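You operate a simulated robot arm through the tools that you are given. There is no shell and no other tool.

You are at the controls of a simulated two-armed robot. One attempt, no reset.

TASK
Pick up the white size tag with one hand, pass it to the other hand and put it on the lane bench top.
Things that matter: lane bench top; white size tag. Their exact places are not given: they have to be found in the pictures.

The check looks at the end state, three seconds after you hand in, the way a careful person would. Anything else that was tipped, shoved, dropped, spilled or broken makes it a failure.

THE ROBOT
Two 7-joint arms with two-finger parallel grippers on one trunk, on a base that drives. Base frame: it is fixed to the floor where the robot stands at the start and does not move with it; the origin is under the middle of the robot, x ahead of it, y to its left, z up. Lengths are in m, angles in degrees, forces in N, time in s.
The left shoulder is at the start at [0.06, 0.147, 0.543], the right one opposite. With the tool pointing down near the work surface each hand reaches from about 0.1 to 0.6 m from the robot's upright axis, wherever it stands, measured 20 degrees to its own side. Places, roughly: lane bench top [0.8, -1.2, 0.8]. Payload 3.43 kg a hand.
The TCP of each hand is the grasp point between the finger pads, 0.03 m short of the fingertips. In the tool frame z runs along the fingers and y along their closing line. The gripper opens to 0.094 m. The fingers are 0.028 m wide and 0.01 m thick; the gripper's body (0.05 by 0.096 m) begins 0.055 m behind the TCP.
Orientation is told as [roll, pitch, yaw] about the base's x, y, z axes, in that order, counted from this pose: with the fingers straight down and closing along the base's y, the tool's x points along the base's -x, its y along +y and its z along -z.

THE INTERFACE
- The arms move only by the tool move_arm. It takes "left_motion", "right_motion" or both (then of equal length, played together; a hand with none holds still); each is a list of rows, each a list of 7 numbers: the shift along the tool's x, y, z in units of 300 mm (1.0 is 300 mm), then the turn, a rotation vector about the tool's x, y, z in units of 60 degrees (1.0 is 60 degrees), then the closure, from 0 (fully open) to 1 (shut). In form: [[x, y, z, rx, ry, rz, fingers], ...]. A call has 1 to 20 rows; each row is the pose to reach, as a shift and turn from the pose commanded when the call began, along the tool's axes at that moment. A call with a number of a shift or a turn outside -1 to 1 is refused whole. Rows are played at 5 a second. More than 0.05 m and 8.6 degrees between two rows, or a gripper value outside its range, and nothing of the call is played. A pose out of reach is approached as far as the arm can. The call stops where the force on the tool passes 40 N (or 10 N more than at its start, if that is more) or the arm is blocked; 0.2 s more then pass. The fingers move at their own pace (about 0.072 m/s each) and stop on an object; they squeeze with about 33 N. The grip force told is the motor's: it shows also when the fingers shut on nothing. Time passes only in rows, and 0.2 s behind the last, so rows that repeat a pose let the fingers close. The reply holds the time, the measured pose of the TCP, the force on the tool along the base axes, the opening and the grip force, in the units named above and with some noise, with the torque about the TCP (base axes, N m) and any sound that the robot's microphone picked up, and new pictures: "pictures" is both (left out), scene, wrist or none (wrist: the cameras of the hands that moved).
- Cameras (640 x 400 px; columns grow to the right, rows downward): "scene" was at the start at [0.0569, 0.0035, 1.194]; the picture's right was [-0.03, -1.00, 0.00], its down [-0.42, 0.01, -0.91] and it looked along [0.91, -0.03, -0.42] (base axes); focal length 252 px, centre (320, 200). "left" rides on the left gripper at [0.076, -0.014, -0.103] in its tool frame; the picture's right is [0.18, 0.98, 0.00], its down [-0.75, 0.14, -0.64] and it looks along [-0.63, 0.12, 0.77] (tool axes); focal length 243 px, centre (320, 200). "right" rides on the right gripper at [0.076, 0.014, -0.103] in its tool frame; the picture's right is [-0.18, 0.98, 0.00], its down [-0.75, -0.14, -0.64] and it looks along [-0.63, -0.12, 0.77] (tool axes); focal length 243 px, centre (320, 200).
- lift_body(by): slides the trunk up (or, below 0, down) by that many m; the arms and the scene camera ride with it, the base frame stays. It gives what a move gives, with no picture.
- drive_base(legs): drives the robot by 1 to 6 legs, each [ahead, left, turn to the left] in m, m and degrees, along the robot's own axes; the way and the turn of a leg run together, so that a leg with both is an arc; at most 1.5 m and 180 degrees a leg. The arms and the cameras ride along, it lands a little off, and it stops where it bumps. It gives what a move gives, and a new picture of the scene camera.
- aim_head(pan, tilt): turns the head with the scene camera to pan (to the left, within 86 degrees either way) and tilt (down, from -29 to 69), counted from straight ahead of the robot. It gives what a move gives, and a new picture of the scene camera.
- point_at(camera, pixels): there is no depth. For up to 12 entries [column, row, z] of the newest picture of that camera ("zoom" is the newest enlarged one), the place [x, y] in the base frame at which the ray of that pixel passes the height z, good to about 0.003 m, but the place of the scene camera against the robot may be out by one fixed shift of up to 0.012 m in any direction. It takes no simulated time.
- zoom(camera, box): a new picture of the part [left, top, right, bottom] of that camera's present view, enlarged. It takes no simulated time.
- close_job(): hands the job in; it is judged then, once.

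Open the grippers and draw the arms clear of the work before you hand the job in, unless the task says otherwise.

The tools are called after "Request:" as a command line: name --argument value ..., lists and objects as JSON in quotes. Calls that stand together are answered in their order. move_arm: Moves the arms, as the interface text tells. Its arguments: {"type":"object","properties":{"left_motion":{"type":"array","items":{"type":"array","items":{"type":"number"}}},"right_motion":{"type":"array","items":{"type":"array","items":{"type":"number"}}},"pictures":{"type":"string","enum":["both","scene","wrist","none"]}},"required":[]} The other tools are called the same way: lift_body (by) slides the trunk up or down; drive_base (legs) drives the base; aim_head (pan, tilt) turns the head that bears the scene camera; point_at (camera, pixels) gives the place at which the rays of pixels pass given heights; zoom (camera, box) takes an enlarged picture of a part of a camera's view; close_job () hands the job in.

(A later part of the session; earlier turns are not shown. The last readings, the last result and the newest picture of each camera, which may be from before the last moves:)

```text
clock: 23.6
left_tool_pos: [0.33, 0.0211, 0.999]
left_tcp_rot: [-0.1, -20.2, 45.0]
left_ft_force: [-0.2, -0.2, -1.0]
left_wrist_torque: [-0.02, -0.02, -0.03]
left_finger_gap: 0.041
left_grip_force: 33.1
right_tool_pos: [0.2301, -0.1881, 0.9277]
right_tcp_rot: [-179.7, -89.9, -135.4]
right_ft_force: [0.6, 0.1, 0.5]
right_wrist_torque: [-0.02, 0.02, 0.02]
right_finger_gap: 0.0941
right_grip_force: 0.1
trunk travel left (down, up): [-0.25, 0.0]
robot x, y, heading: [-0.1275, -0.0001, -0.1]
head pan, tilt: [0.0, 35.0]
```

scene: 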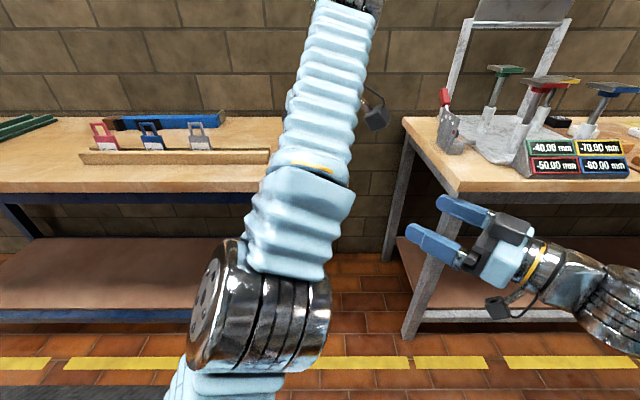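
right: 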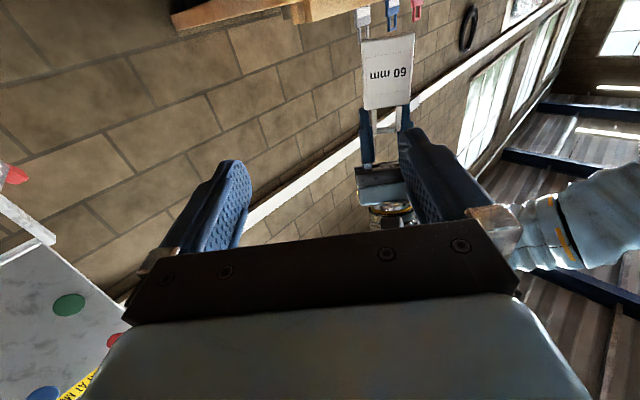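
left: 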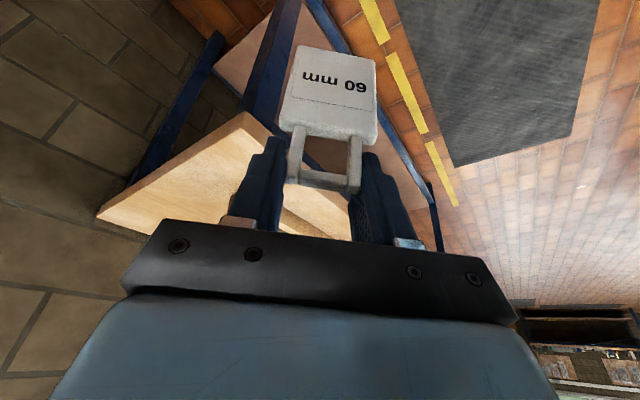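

The tag faces the right hand now, at (388,72) in the right wrist view. I move the right hand to a pre-pose about 0.075 m short of the tag, aligned with it.

Request:
move_arm --right_motion '[[0.002, 0.064, 0.11, 0, 0, 0, 0], [0.004, 0.128, 0.22, 0, 0, 0, 0], [0.006, 0.192, 0.33, 0, 0, 0, 0], [0.008, 0.257, 0.44, 0, 0, 0, 0], [0.008, 0.257, 0.44, 0, 0, 0, 0]]'

```text
clock: 24.8
left_tool_pos: [0.3286, 0.0203, 0.9998]
left_tcp_rot: [0.0, -20.2, 44.8]
left_ft_force: [0.2, 0.0, -0.3]
left_wrist_torque: [0.01, -0.01, -0.01]
left_finger_gap: 0.0407
left_grip_force: 33.1
right_tool_pos: [0.2694, -0.0392, 0.9231]
right_tcp_rot: [-148.7, -89.9, -166.4]
right_ft_force: [0.4, 0.3, 0.0]
right_wrist_torque: [-0.04, -0.03, 0.03]
right_finger_gap: 0.0939
right_grip_force: 0.1
trunk travel left (down, up): [-0.25, 0.0]
robot x, y, heading: [-0.1299, -0.0018, -0.1]
head pan, tilt: [0.0, 35.0]
```

scene: 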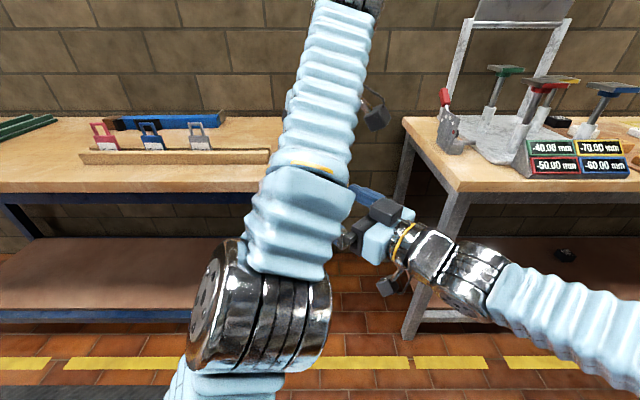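
right: 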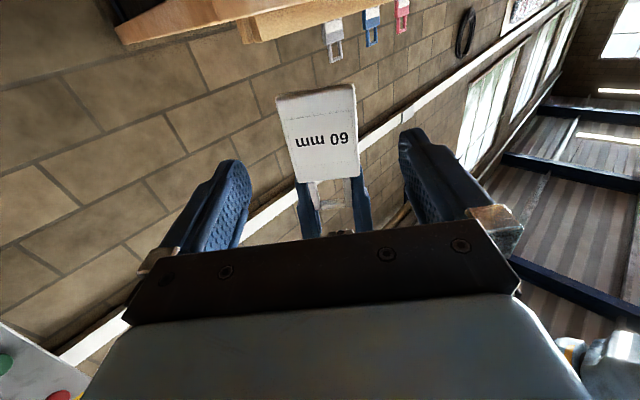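

The tag is centred between the right fingers in the picture, but its height needs checking. I zoom in on both wrist views to triangulate the tag's lower edge and shoulders.

Request:
zoom --camera "left" --box '[240, 30, 432, 150]'

Request:
zoom --camera "right" --box '[224, 70, 416, 250]'

```text
3.33 times, centred on (336, 90) of left
```

zoom: 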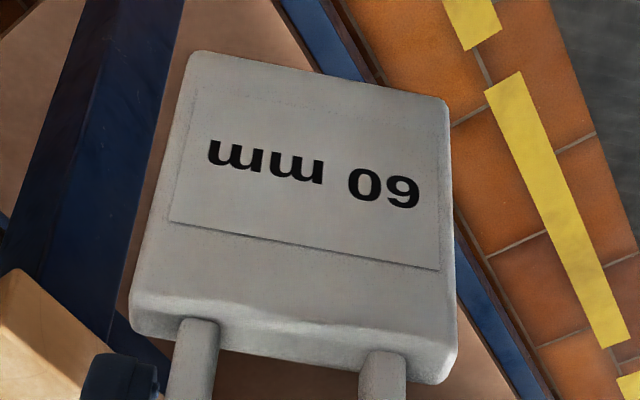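

```text
2.22 times, centred on (320, 160) of right
```

zoom: 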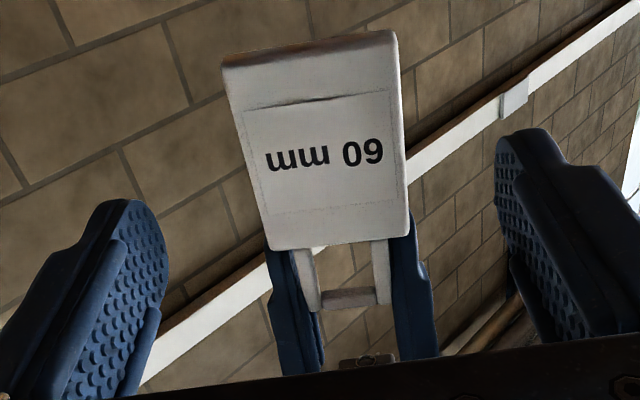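

I compute rays for the four corners of the tag's face in both wrist views.

Request:
point_at --camera "left" --pixels '[[297, 46.5, 0.88], [297, 46.5, 0.9], [297, 46.5, 0.92], [374.1, 60, 0.88], [374.1, 60, 0.9], [374.1, 60, 0.92], [279.6, 118.5, 0.94], [279.6, 118.5, 0.96], [279.6, 118.5, 0.98], [375.6, 135, 0.94], [375.6, 135, 0.96], [375.6, 135, 0.98]]'

Request:
point_at --camera "right" --pixels '[[277.3, 101.5, 0.88], [277.3, 101.5, 0.9], [277.3, 101.5, 0.92], [354.7, 90.3, 0.88], [354.7, 90.3, 0.9], [354.7, 90.3, 0.92], [297.5, 181.6, 0.94], [297.5, 181.6, 0.96], [297.5, 181.6, 0.98], [359.6, 176.2, 0.94], [359.6, 176.2, 0.96], [359.6, 176.2, 0.98]]'

```text
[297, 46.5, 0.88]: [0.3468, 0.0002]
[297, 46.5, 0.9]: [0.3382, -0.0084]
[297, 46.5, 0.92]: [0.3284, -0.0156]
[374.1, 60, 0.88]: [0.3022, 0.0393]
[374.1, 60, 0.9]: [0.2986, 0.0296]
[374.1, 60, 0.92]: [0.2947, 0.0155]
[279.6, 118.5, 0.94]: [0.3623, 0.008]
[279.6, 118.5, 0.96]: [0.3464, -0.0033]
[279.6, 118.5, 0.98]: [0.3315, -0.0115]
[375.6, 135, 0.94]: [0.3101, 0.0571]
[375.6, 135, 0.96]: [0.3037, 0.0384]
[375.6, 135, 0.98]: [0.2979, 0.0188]
```

```text
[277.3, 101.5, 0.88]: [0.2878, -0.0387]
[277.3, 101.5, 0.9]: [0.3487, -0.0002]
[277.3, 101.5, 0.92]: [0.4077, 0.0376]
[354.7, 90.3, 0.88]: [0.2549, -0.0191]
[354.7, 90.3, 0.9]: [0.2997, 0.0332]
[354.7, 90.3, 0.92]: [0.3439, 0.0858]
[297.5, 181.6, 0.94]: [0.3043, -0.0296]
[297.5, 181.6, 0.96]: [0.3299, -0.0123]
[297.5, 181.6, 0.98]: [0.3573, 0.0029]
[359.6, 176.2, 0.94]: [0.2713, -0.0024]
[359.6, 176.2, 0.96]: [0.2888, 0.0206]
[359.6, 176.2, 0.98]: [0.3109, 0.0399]
```

Triangulation puts the tag's body upright from z≈0.898 to 0.969, its face 0.072 m ahead of the right TCP and well centred. I raise the right hand 0.01 m and advance 0.06 m so the fingers straddle the tag's side edges.

Request:
move_arm --right_motion '[[-0.033, 0, 0.05, 0, 0, 0, 0], [-0.033, 0, 0.1, 0, 0, 0, 0], [-0.033, 0, 0.15, 0, 0, 0, 0], [-0.033, 0, 0.202, 0, 0, 0, 0], [-0.033, 0, 0.202, 0, 0, 0, 0]]'

```text
clock: 26.0
left_tool_pos: [0.3291, 0.0193, 1.0007]
left_tcp_rot: [-0.1, -20.2, 45.0]
left_ft_force: [-0.2, -1.3, -1.0]
left_wrist_torque: [0.0, 0.0, 0.02]
left_finger_gap: 0.0407
left_grip_force: 33.0
right_tool_pos: [0.3118, 0.0034, 0.9356]
right_tcp_rot: [-178.3, -89.9, -136.9]
right_ft_force: [-0.5, -0.8, 0.4]
right_wrist_torque: [-0.03, -0.03, 0.02]
right_finger_gap: 0.0937
right_grip_force: 0.0
trunk travel left (down, up): [-0.25, 0.0]
robot x, y, heading: [-0.1262, 0.0045, -0.1]
head pan, tilt: [0.0, 35.0]
```

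scene: 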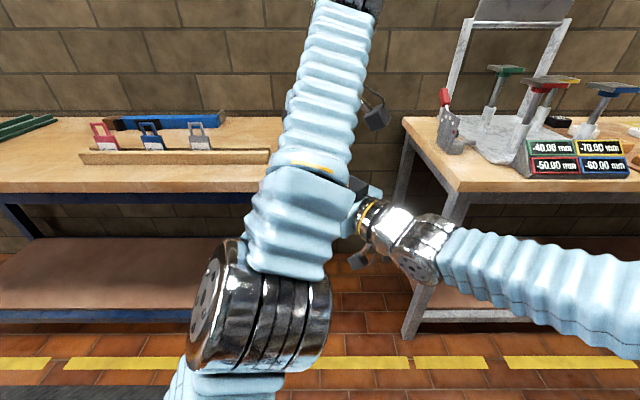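
right: 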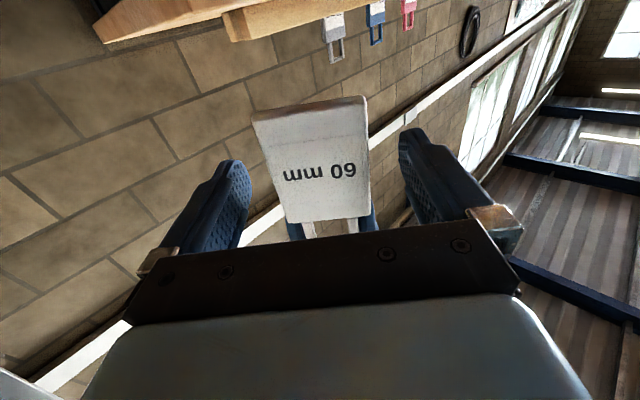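

The tag now appears between the right fingers at (312,162). Before closing I triangulate its depth again from both wrist cameras.

Request:
zoom --camera "right" --box '[224, 80, 416, 240]'

Request:
zoom --camera "left" --box '[200, 20, 456, 180]'

```text
2.50 times, centred on (320, 160) of right
```

zoom: 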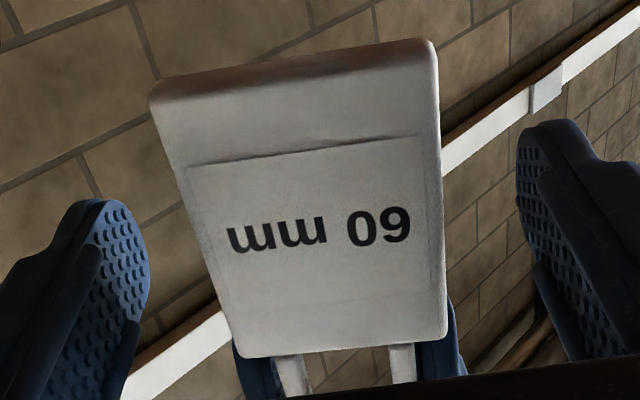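

```text
2.50 times, centred on (328, 100) of left
```

zoom: 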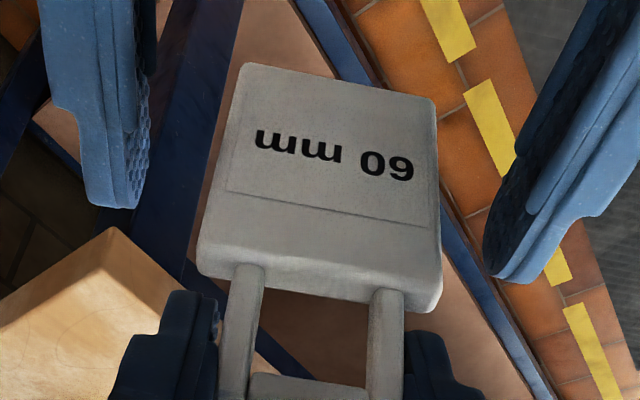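

In the left view the right fingertips at (130,205) and (500,280) reach past the tag's edges on both sides. I check the numbers by point_at on the right camera.

Request:
point_at --camera "right" --pixels '[[287.2, 222, 0.96], [287.2, 222, 0.97], [287.2, 222, 0.98], [370.8, 214, 0.96], [370.8, 214, 0.97], [370.8, 214, 0.98], [253, 122, 0.89], [253, 122, 0.9], [366, 104, 0.89], [366, 104, 0.9]]'

```text
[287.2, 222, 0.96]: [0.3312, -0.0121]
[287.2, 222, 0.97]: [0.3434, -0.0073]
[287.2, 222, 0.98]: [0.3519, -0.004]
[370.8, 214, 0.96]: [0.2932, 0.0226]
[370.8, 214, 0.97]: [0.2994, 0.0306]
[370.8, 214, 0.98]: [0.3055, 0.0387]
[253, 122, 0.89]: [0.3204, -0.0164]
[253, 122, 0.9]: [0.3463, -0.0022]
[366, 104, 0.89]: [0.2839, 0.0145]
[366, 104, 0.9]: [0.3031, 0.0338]
```

The tag's face is 0.012 m ahead of the right TCP and its back about 0.008 m short of the fingertips, as intended. I close the right fingers on the edges.

Request:
move_arm --right_motion '[[0, 0, 0, 0, 0, 0, 0.2], [0, 0, 0, 0, 0, 0, 0.4], [0, 0, 0, 0, 0, 0, 0.7], [0, 0, 0, 0, 0, 0, 1], [0, 0, 0, 0, 0, 0, 1], [0, 0, 0, 0, 0, 0, 1]]'

Request:
zoom --camera "left" --box '[200, 20, 456, 180]'

```text
clock: 27.4
left_tool_pos: [0.3295, 0.0194, 1.0006]
left_tcp_rot: [-0.1, -20.2, 44.9]
left_ft_force: [-3.5, 0.3, -0.7]
left_wrist_torque: [-0.1, -0.07, -0.03]
left_finger_gap: 0.0408
left_grip_force: 32.6
right_tool_pos: [0.3115, 0.0028, 0.9346]
right_tcp_rot: [171.1, -89.9, -126.2]
right_ft_force: [3.5, -0.8, 0.2]
right_wrist_torque: [0.17, 0.25, -0.05]
right_finger_gap: 0.0546
right_grip_force: 32.7
trunk travel left (down, up): [-0.25, 0.0]
robot x, y, heading: [-0.1266, 0.0007, 0.2]
head pan, tilt: [0.0, 35.0]
```

scene: 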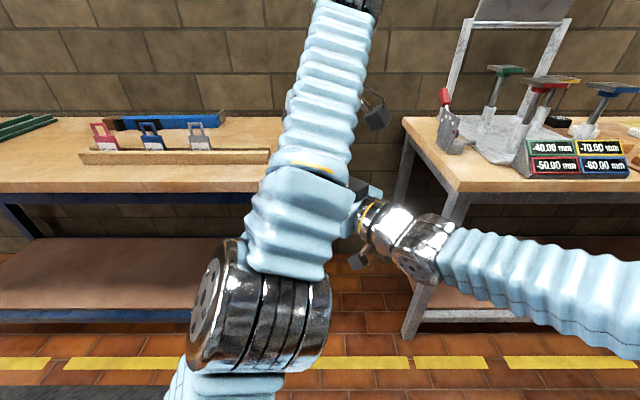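
right: 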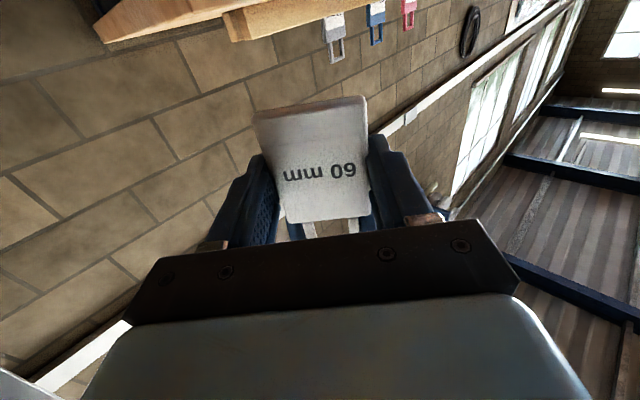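

```text
2.50 times, centred on (328, 100) of left
```

zoom: 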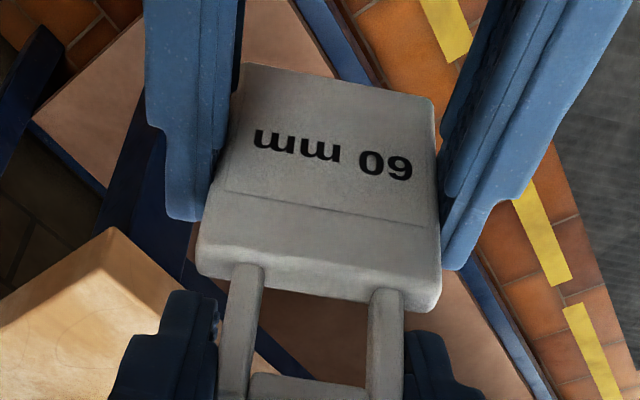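

The right hand holds the tag at 0.0546 m and 33 N. Now I open the left hand in place.

Request:
move_arm --left_motion '[[0, 0, 0, 0, 0, 0, 0.5], [0, 0, 0, 0, 0, 0, 0.2], [0, 0, 0, 0, 0, 0, 0], [0, 0, 0, 0, 0, 0, 0], [0, 0, 0, 0, 0, 0, 0]]'

```text
clock: 28.6
left_tool_pos: [0.3294, 0.0192, 1.0013]
left_tcp_rot: [-0.1, -20.3, 44.9]
left_ft_force: [-0.5, 0.5, -0.1]
left_wrist_torque: [0.01, 0.03, 0.01]
left_finger_gap: 0.0941
left_grip_force: 0.0
right_tool_pos: [0.3105, 0.0031, 0.9341]
right_tcp_rot: [-177.5, -89.9, -137.6]
right_ft_force: [-0.3, 0.1, 0.4]
right_wrist_torque: [-0.01, 0.0, 0.05]
right_finger_gap: 0.0546
right_grip_force: 32.3
trunk travel left (down, up): [-0.25, 0.0]
robot x, y, heading: [-0.1299, -0.0004, -0.1]
head pan, tilt: [0.0, 35.0]
```

scene: 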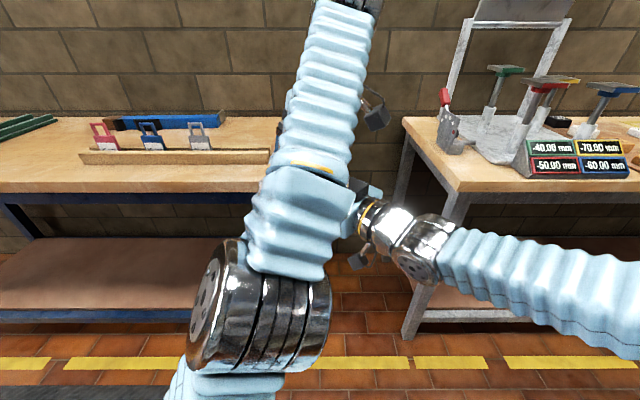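
left: 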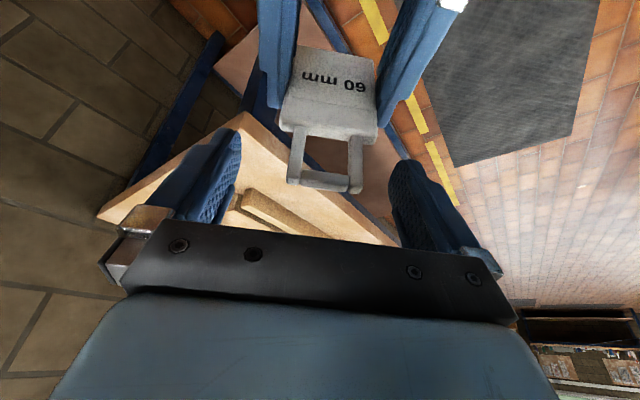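

The left fingers are open and the tag stays in the right hand at (330,90). I lower the right hand 0.08 m straight down and then pull it back to the right.

Request:
move_arm --right_motion '[[0.07, 0, 0, 0, 0, 0, 1], [0.14, 0, 0, 0, 0, 0, 1], [0.21, 0, 0, 0, 0, 0, 1], [0.27, 0, 0, 0, 0, 0, 1], [0.27, -0.1, -0.1, 0, 0, 0, 1], [0.27, -0.2, -0.2, 0, 0, 0, 1], [0.27, -0.3, -0.3, 0, 0, 0, 1], [0.27, -0.4, -0.35, 0, 0, 0, 1], [0.27, -0.4, -0.35, 0, 0, 0, 1]]'

```text
clock: 30.6
left_tool_pos: [0.3294, 0.0195, 1.0002]
left_tcp_rot: [-0.1, -20.2, 44.9]
left_ft_force: [-1.1, 0.0, 0.4]
left_wrist_torque: [0.0, 0.01, -0.03]
left_finger_gap: 0.0941
left_grip_force: 0.1
right_tool_pos: [0.3226, -0.1569, 0.8538]
right_tcp_rot: [156.4, -89.8, -111.4]
right_ft_force: [-0.2, -0.8, -0.1]
right_wrist_torque: [-0.04, -0.03, -0.01]
right_finger_gap: 0.0546
right_grip_force: 32.7
trunk travel left (down, up): [-0.25, 0.0]
robot x, y, heading: [-0.1279, 0.0011, -0.4]
head pan, tilt: [0.0, 35.0]
```

scene: 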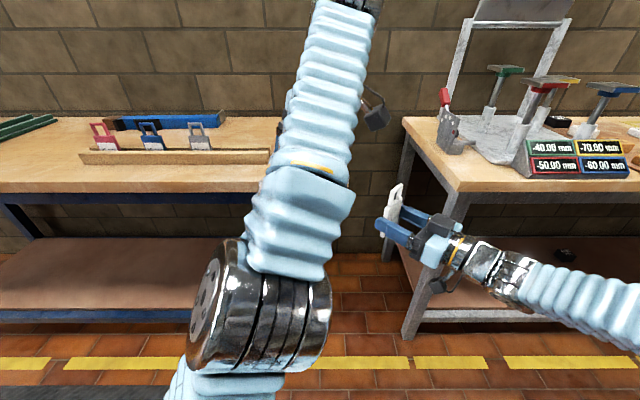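
right: 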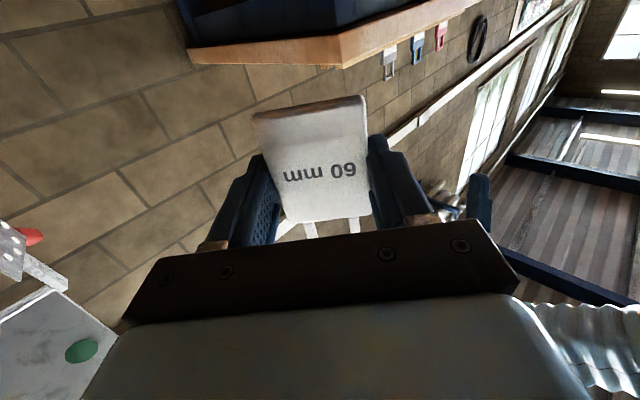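

The right hand holds the tag well clear. I withdraw the empty left hand to the left and undo its yaw.

Request:
move_arm --left_motion '[[-0.044, 0.11, 0.016, 0.0428, 0, 0.1175, 0], [-0.089, 0.22, 0.032, 0.0855, 0, 0.235, 0], [-0.133, 0.33, 0.048, 0.1283, 0, 0.3525, 0], [-0.177, 0.44, 0.064, 0.171, 0, 0.47, 0], [-0.222, 0.55, 0.081, 0.2138, 0, 0.5875, 0], [-0.266, 0.66, 0.097, 0.2565, 0, 0.705, 0], [-0.266, 0.66, 0.097, 0.2565, 0, 0.705, 0]]' --pictures "none"

Request:
aim_head --pan -40 --tilt 25

```text
clock: 32.2
left_tool_pos: [0.2505, 0.2214, 0.9987]
left_tcp_rot: [-0.1, -20.0, -0.2]
left_ft_force: [0.9, 0.8, -0.5]
left_wrist_torque: [0.0, -0.04, 0.05]
left_finger_gap: 0.0941
left_grip_force: 0.0
right_tool_pos: [0.3217, -0.1567, 0.853]
right_tcp_rot: [-170.1, -89.9, -145.0]
right_ft_force: [0.3, 0.8, 0.2]
right_wrist_torque: [0.03, -0.02, -0.02]
right_finger_gap: 0.0545
right_grip_force: 33.7
trunk travel left (down, up): [-0.25, 0.0]
robot x, y, heading: [-0.1263, 0.0011, -0.3]
head pan, tilt: [0.0, 35.0]
```

```text
clock: 33.3
left_tool_pos: [0.2503, 0.2208, 0.9996]
left_tcp_rot: [0.0, -20.2, 0.0]
left_ft_force: [-0.2, -0.5, 0.2]
left_wrist_torque: [-0.05, 0.02, 0.01]
left_finger_gap: 0.0937
left_grip_force: 0.1
right_tool_pos: [0.3223, -0.1563, 0.8526]
right_tcp_rot: [-176.8, -89.9, -138.5]
right_ft_force: [-0.2, 0.0, 0.1]
right_wrist_torque: [0.01, -0.03, 0.0]
right_finger_gap: 0.0548
right_grip_force: 33.0
trunk travel left (down, up): [-0.25, 0.0]
robot x, y, heading: [-0.1254, 0.0004, -0.2]
head pan, tilt: [-40.0, 25.0]
```

scene: 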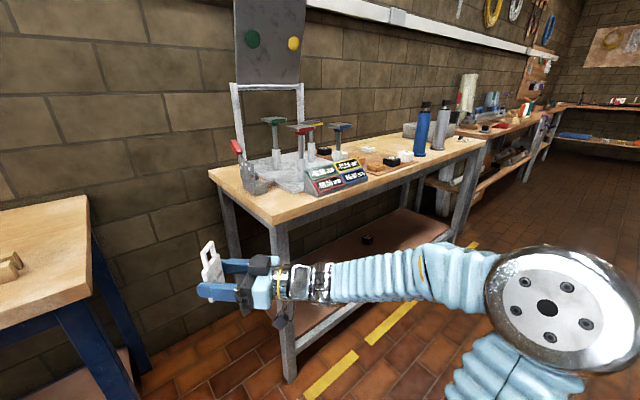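

Next I turn the right hand's fingers downward so the tag lies level, raising it at the same time.

Request:
move_arm --right_motion '[[-0.05, 0, 0, 0, 0.125, 0, 1], [-0.1, 0, 0, 0, 0.25, 0, 1], [-0.15, 0, 0, 0, 0.375, 0, 1], [-0.2, 0, 0, 0, 0.5, 0, 1], [-0.25, 0, 0, 0, 0.625, 0, 1], [-0.3, 0, 0, 0, 0.75, 0, 1], [-0.35, 0, 0, 0, 0.875, 0, 1], [-0.4, 0, 0, 0, 1, 0, 1], [-0.4, 0, 0, 0, 1, 0, 1]]'

```text
clock: 35.3
left_tool_pos: [0.2504, 0.2211, 1.0002]
left_tcp_rot: [-0.1, -20.3, -0.1]
left_ft_force: [-0.4, -0.5, -1.0]
left_wrist_torque: [-0.01, 0.02, -0.02]
left_finger_gap: 0.094
left_grip_force: 0.0
right_tool_pos: [0.3216, -0.1565, 0.9718]
right_tcp_rot: [0.0, -30.2, 44.9]
right_ft_force: [0.0, 0.1, 0.2]
right_wrist_torque: [0.03, 0.05, 0.0]
right_finger_gap: 0.0546
right_grip_force: 32.4
trunk travel left (down, up): [-0.25, 0.0]
robot x, y, heading: [-0.1289, -0.0031, -0.2]
head pan, tilt: [-40.0, 25.0]
```

scene: 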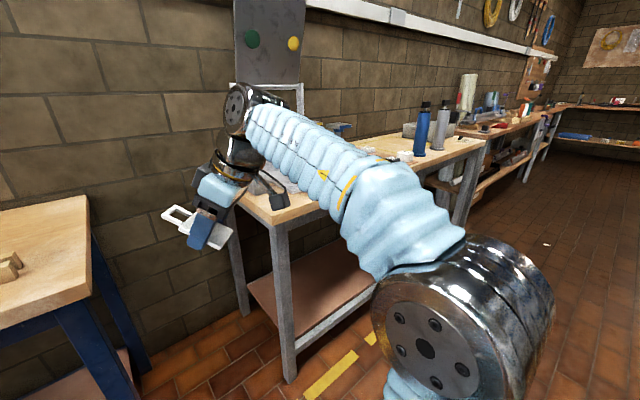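
right: 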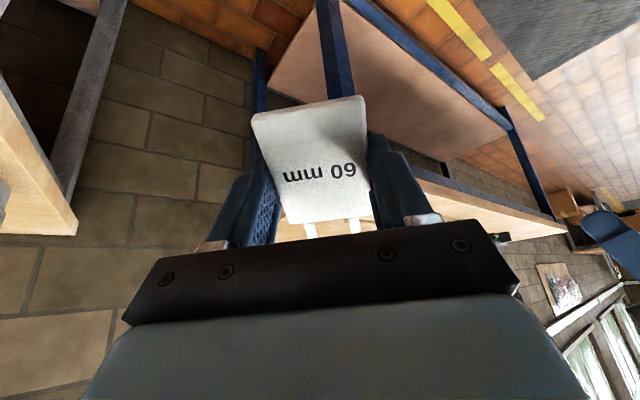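

The tag sits firmly in the grip. I finish the last 30° of pitch so it is level.

Request:
move_arm --right_motion '[[0, 0, 0, 0, 0.125, 0, 1], [0, 0, 0, 0, 0.25, 0, 1], [0, 0, 0, 0, 0.375, 0, 1], [0, 0, 0, 0, 0.5, 0, 1], [0, 0, 0, 0, 0.5, 0, 1]]' --pictures "none"

Request:
move_arm --right_motion '[[0, 0, -0.02, 0, 0, 0.125, 1], [0, 0, -0.04, 0, 0, 0.25, 1], [0, 0, -0.06, 0, 0, 0.375, 1], [0, 0, -0.08, 0, 0, 0.5, 1], [0, 0, -0.1, 0, 0, 0.625, 1], [0, 0, -0.1, 0, 0, 0.75, 1], [0, 0, -0.1, 0, 0, 0.75, 1]]'

```text
clock: 36.5
left_tool_pos: [0.2495, 0.2196, 0.9994]
left_tcp_rot: [0.1, -20.2, -0.1]
left_ft_force: [0.2, 0.8, 1.0]
left_wrist_torque: [0.0, 0.01, -0.01]
left_finger_gap: 0.094
left_grip_force: 0.2
right_tool_pos: [0.3223, -0.1555, 0.9735]
right_tcp_rot: [-0.1, -0.2, 44.9]
right_ft_force: [0.0, -1.1, 0.2]
right_wrist_torque: [0.03, 0.0, 0.01]
right_finger_gap: 0.0547
right_grip_force: 33.0
trunk travel left (down, up): [-0.25, 0.0]
robot x, y, heading: [-0.128, 0.0032, 0.1]
head pan, tilt: [-40.0, 25.0]
```

```text
clock: 38.1
left_tool_pos: [0.2506, 0.2215, 1.0002]
left_tcp_rot: [0.0, -20.1, -0.2]
left_ft_force: [-0.6, -0.3, 0.9]
left_wrist_torque: [-0.01, 0.02, 0.03]
left_finger_gap: 0.094
left_grip_force: 0.1
right_tool_pos: [0.3142, -0.1611, 0.9773]
right_tcp_rot: [0.1, -0.2, -0.2]
right_ft_force: [0.9, 0.0, -0.5]
right_wrist_torque: [0.01, 0.07, 0.0]
right_finger_gap: 0.0545
right_grip_force: 33.0
right hand out of reach, approached as far as the arm can: row 2, 3, 4, 5, 6, 7
trunk travel left (down, up): [-0.25, 0.0]
robot x, y, heading: [-0.1296, -0.0019, 0.1]
head pan, tilt: [-40.0, 25.0]
```

scene: 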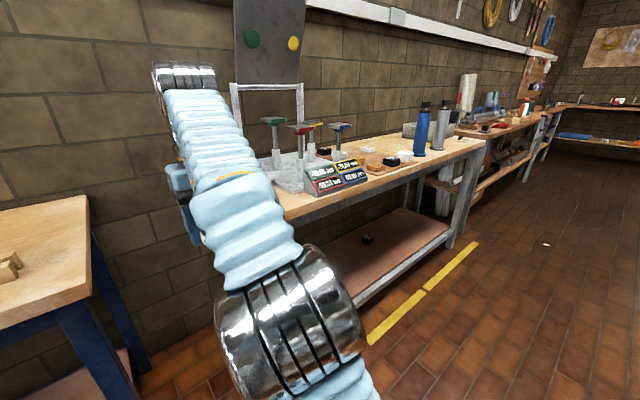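
right: 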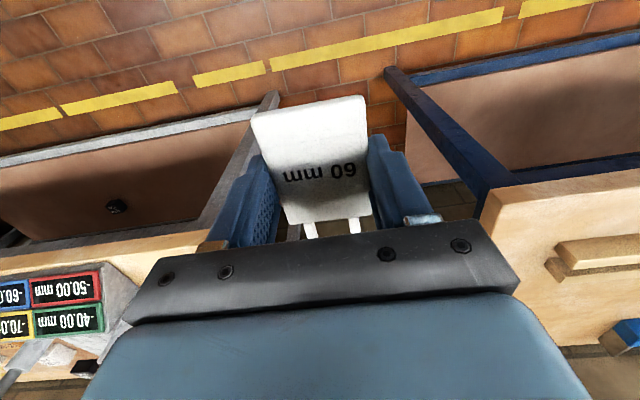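

The tag is level, held label up. I zoom on the lane bench to choose a free spot.

Request:
zoom --camera "scene" --box '[270, 90, 500, 230]'

Request:
move_arm --right_motion '[[0.1, 0, 0, 0, 0, 0, 1], [0.2, 0, -0.03, 0, 0, 0, 1], [0.3, 0, -0.07, 0, 0, 0, 1], [0.3, 0, -0.1, 0, 0, 0, 1]]' --pictures "none"

```text
2.78 times, centred on (385, 160) of scene
```

zoom: 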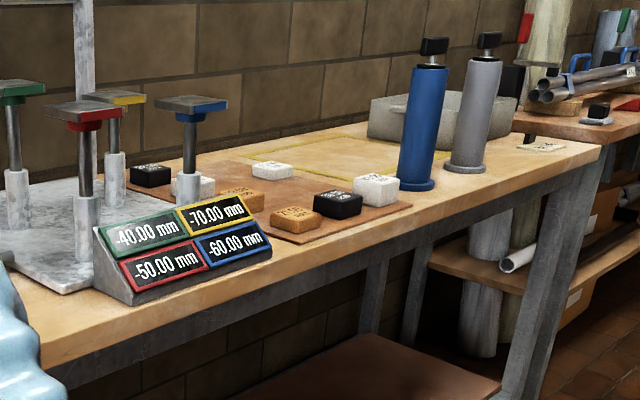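

```text
clock: 39.1
left_tool_pos: [0.2504, 0.2213, 1.0001]
left_tcp_rot: [0.1, -20.2, -0.1]
left_ft_force: [0.3, -0.6, 0.4]
left_wrist_torque: [0.0, 0.01, 0.02]
left_finger_gap: 0.094
left_grip_force: 0.1
right_tool_pos: [0.2234, -0.1601, 0.9911]
right_tcp_rot: [0.2, -0.3, 0.0]
right_ft_force: [0.0, 0.2, -0.2]
right_wrist_torque: [0.01, 0.02, 0.02]
right_finger_gap: 0.0545
right_grip_force: 32.5
right hand out of reach, approached as far as the arm can: row 3, 4
trunk travel left (down, up): [-0.25, 0.0]
robot x, y, heading: [-0.1259, -0.0002, -0.2]
head pan, tilt: [-40.0, 25.0]
```

The bench's far part, near the bottles, has open surface. I drive right 1.1 m, parallel to the benches, to look at it from the front.

Request:
drive_base --legs '[[-0.05, -1.1, 0]]'

Request:
aim_head --pan -15 --tilt 35

```text
clock: 44.7
left_tool_pos: [0.1964, -0.8741, 0.9989]
left_tcp_rot: [-0.1, -20.3, -0.5]
left_ft_force: [0.3, 0.1, 0.0]
left_wrist_torque: [0.05, 0.0, 0.02]
left_finger_gap: 0.0938
left_grip_force: 0.0
right_tool_pos: [0.1681, -1.2564, 0.9918]
right_tcp_rot: [0.1, -0.3, -0.4]
right_ft_force: [-0.2, 0.0, -0.7]
right_wrist_torque: [-0.01, -0.01, -0.01]
right_finger_gap: 0.0548
right_grip_force: 32.9
trunk travel left (down, up): [-0.25, 0.0]
robot x, y, heading: [-0.1812, -1.0956, -0.1]
head pan, tilt: [-40.0, 25.0]
```

scene: 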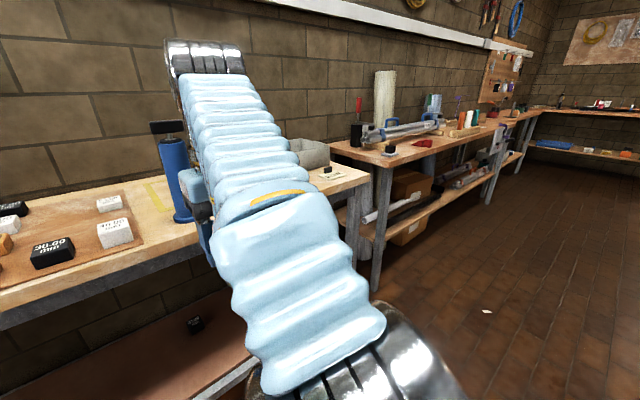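

```text
clock: 45.6
left_tool_pos: [0.1962, -0.8737, 0.9991]
left_tcp_rot: [0.0, -20.3, -0.5]
left_ft_force: [-0.3, 0.3, 0.7]
left_wrist_torque: [0.03, -0.02, 0.0]
left_finger_gap: 0.094
left_grip_force: 0.0
right_tool_pos: [0.169, -1.2549, 0.9917]
right_tcp_rot: [0.2, -0.4, -0.4]
right_ft_force: [1.4, -0.2, -0.4]
right_wrist_torque: [0.02, 0.04, 0.0]
right_finger_gap: 0.0547
right_grip_force: 33.0
trunk travel left (down, up): [-0.25, 0.0]
robot x, y, heading: [-0.1838, -1.0936, -0.6]
head pan, tilt: [-15.0, 35.0]
```

scene: 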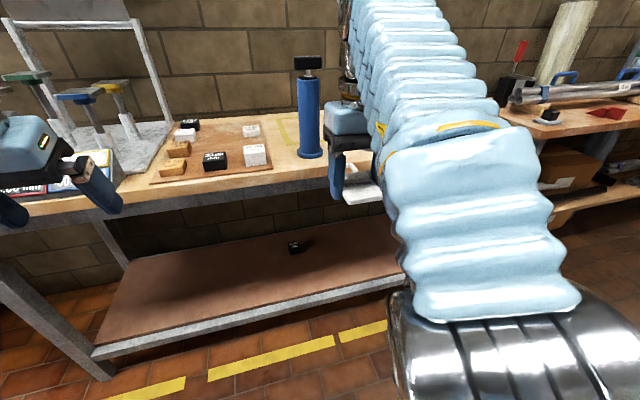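

My right arm hides the bench's right end. I drive a further 0.45 m right so that it comes into view between the arms.

Request:
drive_base --legs '[[0, -0.45, 0]]'

Request:
aim_head --pan 15 --tilt 35

```text
clock: 48.3
left_tool_pos: [0.1931, -1.3244, 0.9999]
left_tcp_rot: [-0.1, -20.2, -0.5]
left_ft_force: [0.0, 0.6, 0.3]
left_wrist_torque: [-0.01, 0.01, 0.01]
left_finger_gap: 0.094
left_grip_force: 0.1
right_tool_pos: [0.1644, -1.707, 0.9911]
right_tcp_rot: [0.2, -0.3, -0.5]
right_ft_force: [0.4, -0.7, -0.2]
right_wrist_torque: [-0.02, 0.01, 0.01]
right_finger_gap: 0.0545
right_grip_force: 33.1
trunk travel left (down, up): [-0.25, 0.0]
robot x, y, heading: [-0.1892, -1.5426, -0.5]
head pan, tilt: [-15.0, 35.0]
```

scene: 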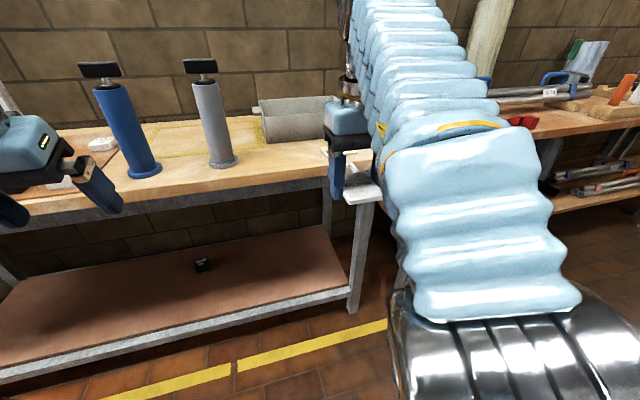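

```text
clock: 49.2
left_tool_pos: [0.1938, -1.325, 0.9998]
left_tcp_rot: [0.0, -20.2, -0.5]
left_ft_force: [0.2, 0.3, -0.3]
left_wrist_torque: [0.01, 0.01, 0.0]
left_finger_gap: 0.0939
left_grip_force: 0.0
right_tool_pos: [0.1647, -1.7052, 0.9916]
right_tcp_rot: [0.0, -0.2, -0.5]
right_ft_force: [0.3, -0.4, -0.1]
right_wrist_torque: [0.03, 0.02, -0.01]
right_finger_gap: 0.0548
right_grip_force: 33.1
trunk travel left (down, up): [-0.25, 0.0]
robot x, y, heading: [-0.184, -1.5412, -0.4]
head pan, tilt: [15.0, 35.0]
```

scene: 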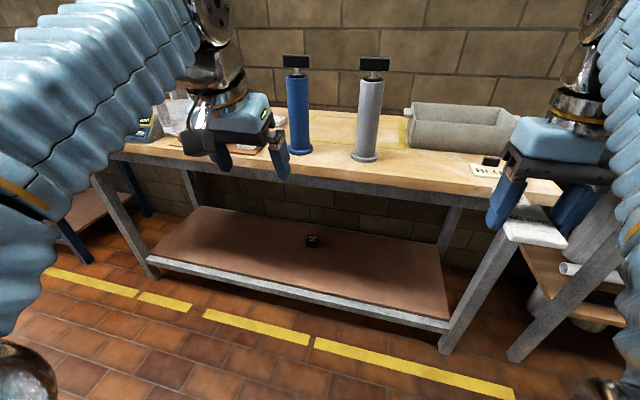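

A free stretch of bench top lies right of the grey bottle, around (430,168). I zoom in and get its place.

Request:
zoom --camera "scene" --box '[330, 90, 560, 230]'

Request:
point_at --camera "scene" --pixels '[[364, 158, 0.8], [364, 158, 0.86], [427, 172, 0.8], [427, 172, 0.86], [415, 150, 0.8], [415, 150, 0.86], [485, 172, 0.8], [485, 172, 0.86], [445, 350, 0.0], [430, 190, 0.8], [430, 190, 0.86]]'

```text
2.78 times, centred on (445, 160) of scene
```

zoom: 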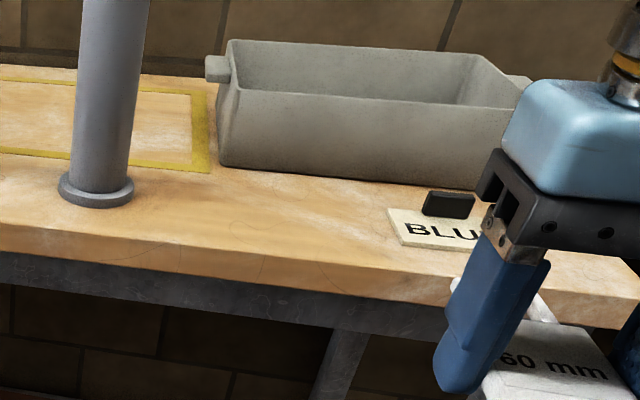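

```text
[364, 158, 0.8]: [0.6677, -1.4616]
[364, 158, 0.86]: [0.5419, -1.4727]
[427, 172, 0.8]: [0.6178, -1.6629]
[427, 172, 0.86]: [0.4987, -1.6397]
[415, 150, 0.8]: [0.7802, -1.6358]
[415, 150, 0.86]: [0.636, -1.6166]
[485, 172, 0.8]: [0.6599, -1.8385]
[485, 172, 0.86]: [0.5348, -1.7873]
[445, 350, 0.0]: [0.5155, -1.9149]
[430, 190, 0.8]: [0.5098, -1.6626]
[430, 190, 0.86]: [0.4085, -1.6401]
```

The free area is about 0.25 m wide and 0.15 m deep, near y≈-1.645. I drive to bring the right hand in front of it.

Request:
drive_base --legs '[[0.12, 0.06, 0.4]]'

Request:
move_arm --right_motion '[[0, 0, 0, 0, 0, 0, 1]]' --pictures "both"

```text
clock: 50.5
left_tool_pos: [0.3133, -1.2606, 1.0004]
left_tcp_rot: [0.0, -20.1, 0.0]
left_ft_force: [0.0, -0.1, 0.8]
left_wrist_torque: [-0.03, -0.05, -0.03]
left_finger_gap: 0.0941
left_grip_force: 0.0
right_tool_pos: [0.2853, -1.6443, 0.992]
right_tcp_rot: [0.1, -0.4, -0.1]
right_ft_force: [-0.7, 0.4, 1.0]
right_wrist_torque: [0.01, 0.01, 0.03]
right_finger_gap: 0.0549
right_grip_force: 32.6
trunk travel left (down, up): [-0.25, 0.0]
robot x, y, heading: [-0.0637, -1.485, -0.2]
head pan, tilt: [15.0, 35.0]
```

scene: 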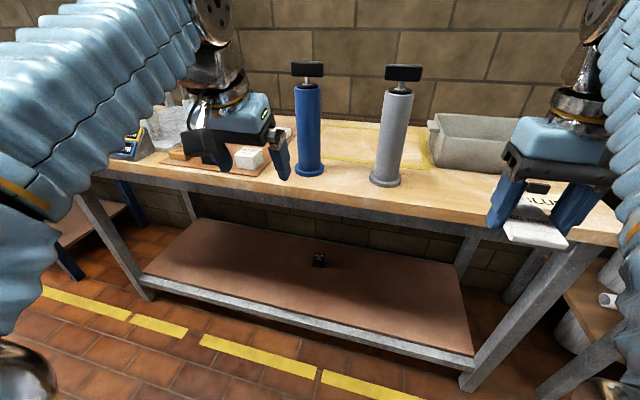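

```text
clock: 50.9
left_tool_pos: [0.3134, -1.26, 0.9999]
left_tcp_rot: [0.1, -20.2, -0.1]
left_ft_force: [0.1, -0.4, 0.6]
left_wrist_torque: [-0.03, 0.0, 0.01]
left_finger_gap: 0.0938
left_grip_force: 0.1
right_tool_pos: [0.2863, -1.6429, 0.9914]
right_tcp_rot: [0.1, -0.4, -0.2]
right_ft_force: [-1.4, -0.3, 0.0]
right_wrist_torque: [-0.02, -0.04, 0.0]
right_finger_gap: 0.0547
right_grip_force: 33.1
trunk travel left (down, up): [-0.25, 0.0]
robot x, y, heading: [-0.0651, -1.4815, -0.5]
head pan, tilt: [15.0, 35.0]
```

scene: 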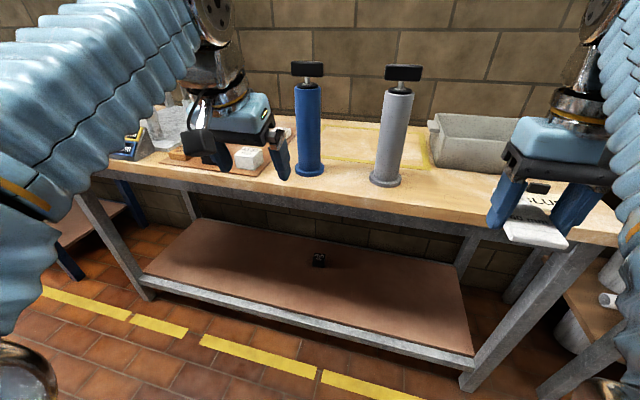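
right: 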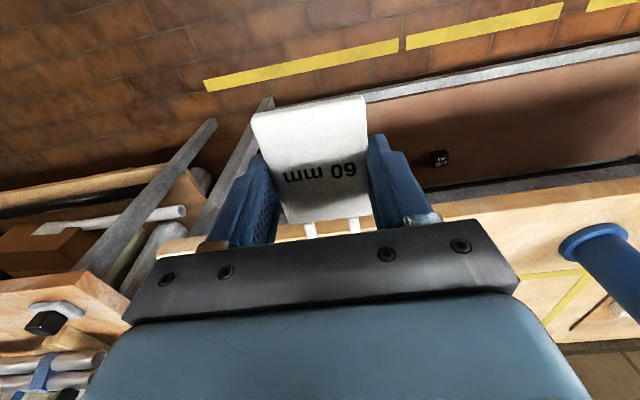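

The right wrist camera also sees the bench edge at about (560,185) and the grey bottle's base at (595,240). I zoom in on both views to find the bench height.

Request:
zoom --camera "scene" --box '[340, 130, 500, 230]'

Request:
zoom --camera "right" --box '[432, 150, 640, 340]'

```text
4.00 times, centred on (420, 180) of scene
```

zoom: 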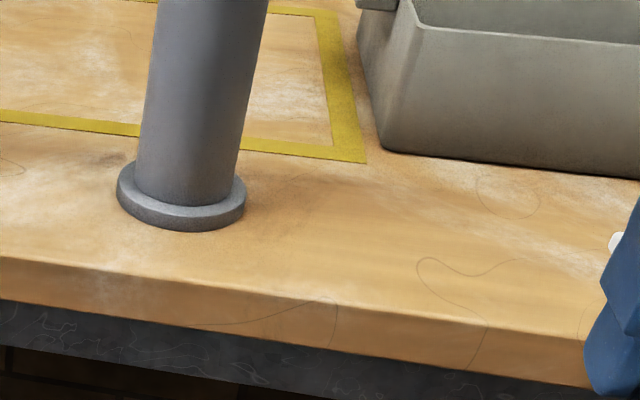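

```text
2.11 times, centred on (536, 245) of right
```

zoom: 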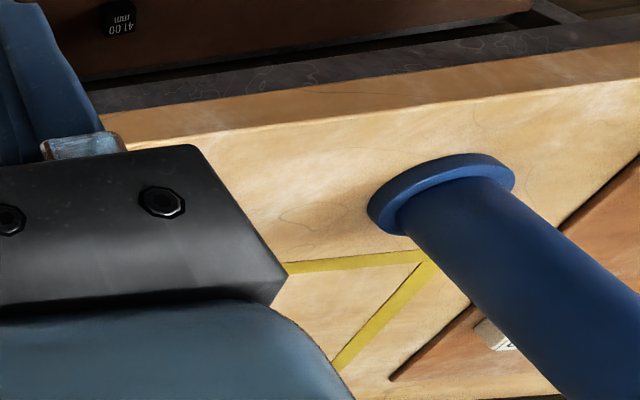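

I compare the front top edge of the bench and the blue bottle's base from both cameras at three heights.

Request:
point_at --camera "scene" --pixels '[[415, 204, 0.8], [415, 204, 0.83], [415, 204, 0.86], [345, 194.5, 0.8], [345, 194.5, 0.83], [345, 194.5, 0.86], [308, 177, 0.8], [308, 177, 0.83], [308, 177, 0.86]]'

Request:
point_at --camera "right" --pixels '[[597.8, 201.3, 0.8], [597.8, 201.3, 0.83], [597.8, 201.3, 0.86], [500, 216.5, 0.8], [500, 216.5, 0.83], [500, 216.5, 0.86], [605, 223, 0.8], [605, 223, 0.83], [605, 223, 0.86]]'

```text
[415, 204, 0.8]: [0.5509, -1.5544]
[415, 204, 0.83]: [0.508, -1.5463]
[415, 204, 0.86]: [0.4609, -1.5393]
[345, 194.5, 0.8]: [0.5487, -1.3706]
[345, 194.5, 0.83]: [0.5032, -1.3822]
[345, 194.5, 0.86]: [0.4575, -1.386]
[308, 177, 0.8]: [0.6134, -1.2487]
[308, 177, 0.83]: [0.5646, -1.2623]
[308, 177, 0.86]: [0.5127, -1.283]
```

```text
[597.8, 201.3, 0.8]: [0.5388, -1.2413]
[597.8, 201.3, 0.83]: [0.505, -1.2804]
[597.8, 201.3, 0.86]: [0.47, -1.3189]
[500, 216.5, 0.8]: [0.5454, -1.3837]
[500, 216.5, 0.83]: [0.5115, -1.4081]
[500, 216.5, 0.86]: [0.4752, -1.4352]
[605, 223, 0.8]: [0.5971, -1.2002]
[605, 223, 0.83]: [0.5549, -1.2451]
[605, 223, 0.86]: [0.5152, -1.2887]
```

The bench top comes out between 0.82 and 0.86. I take the spot's limits (bottle base, tape, tray) at z≈0.845.

Request:
point_at --camera "scene" --pixels '[[401, 182, 0.845], [431.5, 170.5, 0.845], [437, 167, 0.845], [447.5, 188.7, 0.845], [475, 208, 0.845], [440, 207.5, 0.845], [387, 187.5, 0.845], [499, 175, 0.845]]'

```text
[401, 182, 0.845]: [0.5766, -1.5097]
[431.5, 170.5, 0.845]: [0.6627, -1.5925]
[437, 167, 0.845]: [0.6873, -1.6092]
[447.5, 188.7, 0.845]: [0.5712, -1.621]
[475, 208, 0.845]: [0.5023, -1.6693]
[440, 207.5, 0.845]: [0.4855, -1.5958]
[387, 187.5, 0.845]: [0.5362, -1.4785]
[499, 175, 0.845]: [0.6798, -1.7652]
```

The free patch runs x≈0.50–0.66, y≈-1.51 to -1.75, so I will aim the tag at about (0.555, -1.63). First I pull the left hand back so it stays away from the blue bottle when driving in.

Request:
move_arm --left_motion '[[0.084, 0.067, -0.03, 0, 0, 0, 0], [0.168, 0.133, -0.06, 0, 0, 0, 0], [0.251, 0.2, -0.091, 0, 0, 0, 0], [0.251, 0.2, -0.091, 0, 0, 0, 0]]' --pictures "none"

Request:
drive_base --legs '[[0.13, 0.015, 0.2]]'

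Request:
move_arm --right_motion '[[0, 0, 0, 0, 0, 0, 1]]' --pictures "wrist"

```text
clock: 51.9
left_tool_pos: [0.2325, -1.2013, 1.0003]
left_tcp_rot: [0.0, -20.2, -0.1]
left_ft_force: [-1.3, 0.2, -0.1]
left_wrist_torque: [0.01, 0.0, -0.02]
left_finger_gap: 0.0943
left_grip_force: 0.1
right_tool_pos: [0.2865, -1.6434, 0.9917]
right_tcp_rot: [0.2, -0.3, 0.0]
right_ft_force: [0.4, 0.3, 0.0]
right_wrist_torque: [0.02, 0.02, -0.02]
right_finger_gap: 0.0544
right_grip_force: 32.7
trunk travel left (down, up): [-0.25, 0.0]
robot x, y, heading: [-0.066, -1.4795, -0.0]
head pan, tilt: [15.0, 35.0]
```

```text
clock: 53.2
left_tool_pos: [0.3633, -1.1853, 0.999]
left_tcp_rot: [-0.1, -20.1, 0.1]
left_ft_force: [0.2, 0.5, 0.1]
left_wrist_torque: [0.0, 0.02, 0.01]
left_finger_gap: 0.0941
left_grip_force: 0.1
right_tool_pos: [0.4171, -1.6275, 0.991]
right_tcp_rot: [0.1, -0.3, 0.0]
right_ft_force: [-0.5, -0.2, -0.6]
right_wrist_torque: [0.03, -0.03, 0.01]
right_finger_gap: 0.0545
right_grip_force: 33.5
trunk travel left (down, up): [-0.25, 0.0]
robot x, y, heading: [0.0643, -1.4683, 0.0]
head pan, tilt: [15.0, 35.0]
```

scene: 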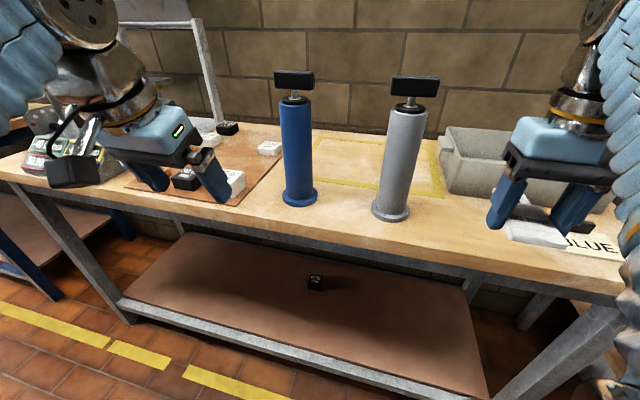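

```text
clock: 53.6
left_tool_pos: [0.3627, -1.1854, 0.9997]
left_tcp_rot: [0.0, -20.2, 0.1]
left_ft_force: [0.5, 1.3, 0.1]
left_wrist_torque: [0.03, 0.01, 0.0]
left_finger_gap: 0.0939
left_grip_force: 0.1
right_tool_pos: [0.4173, -1.6273, 0.9914]
right_tcp_rot: [0.1, -0.3, 0.1]
right_ft_force: [-0.5, 0.1, -0.7]
right_wrist_torque: [0.02, 0.03, 0.02]
right_finger_gap: 0.0546
right_grip_force: 32.8
trunk travel left (down, up): [-0.25, 0.0]
robot x, y, heading: [0.0637, -1.4638, 0.2]
head pan, tilt: [15.0, 35.0]
```

right: 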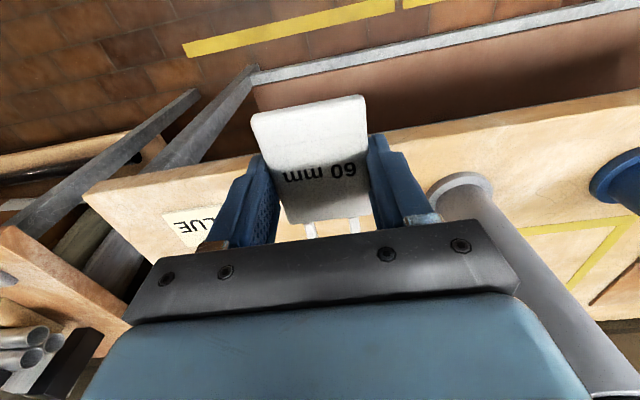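

Good view: the bench front edge runs across at about (520,125), and the "BLUE" label lies at (195,228), clear of the spot. I zoom in to get the edge for a second height estimate.

Request:
zoom --camera "right" --box '[380, 70, 640, 240]'

Request:
zoom --camera "scene" --box '[250, 120, 640, 300]'

```text
2.35 times, centred on (510, 155) of right
```

zoom: 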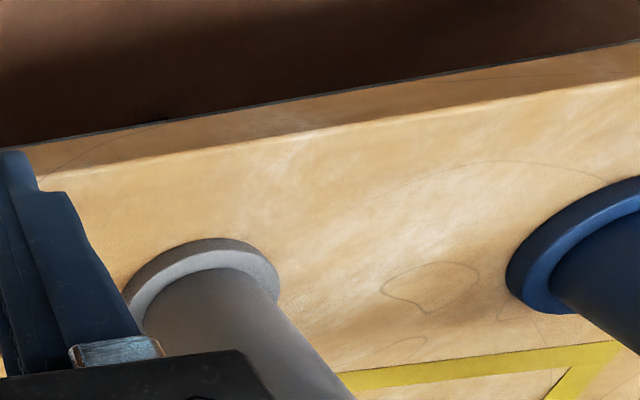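

```text
1.64 times, centred on (445, 210) of scene
```

zoom: 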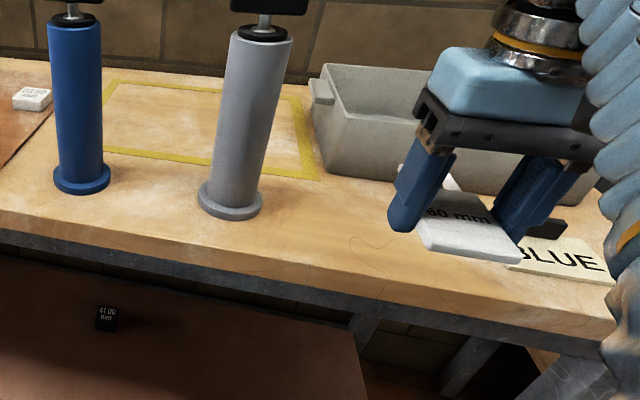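

I take rays of the bench edge and the grey bottle's base front from the two cameras again.

Request:
point_at --camera "right" --pixels '[[544, 121, 0.8], [544, 121, 0.83], [544, 121, 0.86], [461.1, 171.1, 0.8], [461.1, 171.1, 0.83], [461.1, 171.1, 0.86]]'

Request:
point_at --camera "scene" --pixels '[[390.2, 222, 0.8], [390.2, 222, 0.83], [390.2, 222, 0.86]]'

```text
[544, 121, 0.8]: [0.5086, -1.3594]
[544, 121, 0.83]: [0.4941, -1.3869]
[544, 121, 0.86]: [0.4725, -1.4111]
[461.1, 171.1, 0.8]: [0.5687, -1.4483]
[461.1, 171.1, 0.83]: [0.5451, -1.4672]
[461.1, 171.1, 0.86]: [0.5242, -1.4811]
```

```text
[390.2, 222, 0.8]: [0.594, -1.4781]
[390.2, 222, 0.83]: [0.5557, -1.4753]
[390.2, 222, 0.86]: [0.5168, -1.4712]
```

The wrist-only estimate gives z≈0.86 for the lane bench too. I recompute the free patch's limits at that height.

Request:
point_at --camera "scene" --pixels '[[448, 191.7, 0.858], [442, 197.8, 0.858], [557.7, 251.4, 0.858], [563, 233, 0.858], [480, 240, 0.858], [405, 216, 0.858]]'

Request:
point_at --camera "right" --pixels '[[544, 228, 0.858], [210, 205, 0.858], [220, 235, 0.858], [165, 215, 0.858]]'

```text
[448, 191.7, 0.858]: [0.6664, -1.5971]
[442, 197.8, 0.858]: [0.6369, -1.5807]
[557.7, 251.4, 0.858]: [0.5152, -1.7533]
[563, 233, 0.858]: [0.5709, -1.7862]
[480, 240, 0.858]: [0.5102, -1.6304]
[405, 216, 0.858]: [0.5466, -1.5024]
```

```text
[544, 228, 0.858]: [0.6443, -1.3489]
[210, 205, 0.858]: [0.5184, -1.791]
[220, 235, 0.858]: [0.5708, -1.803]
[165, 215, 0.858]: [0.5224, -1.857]
```

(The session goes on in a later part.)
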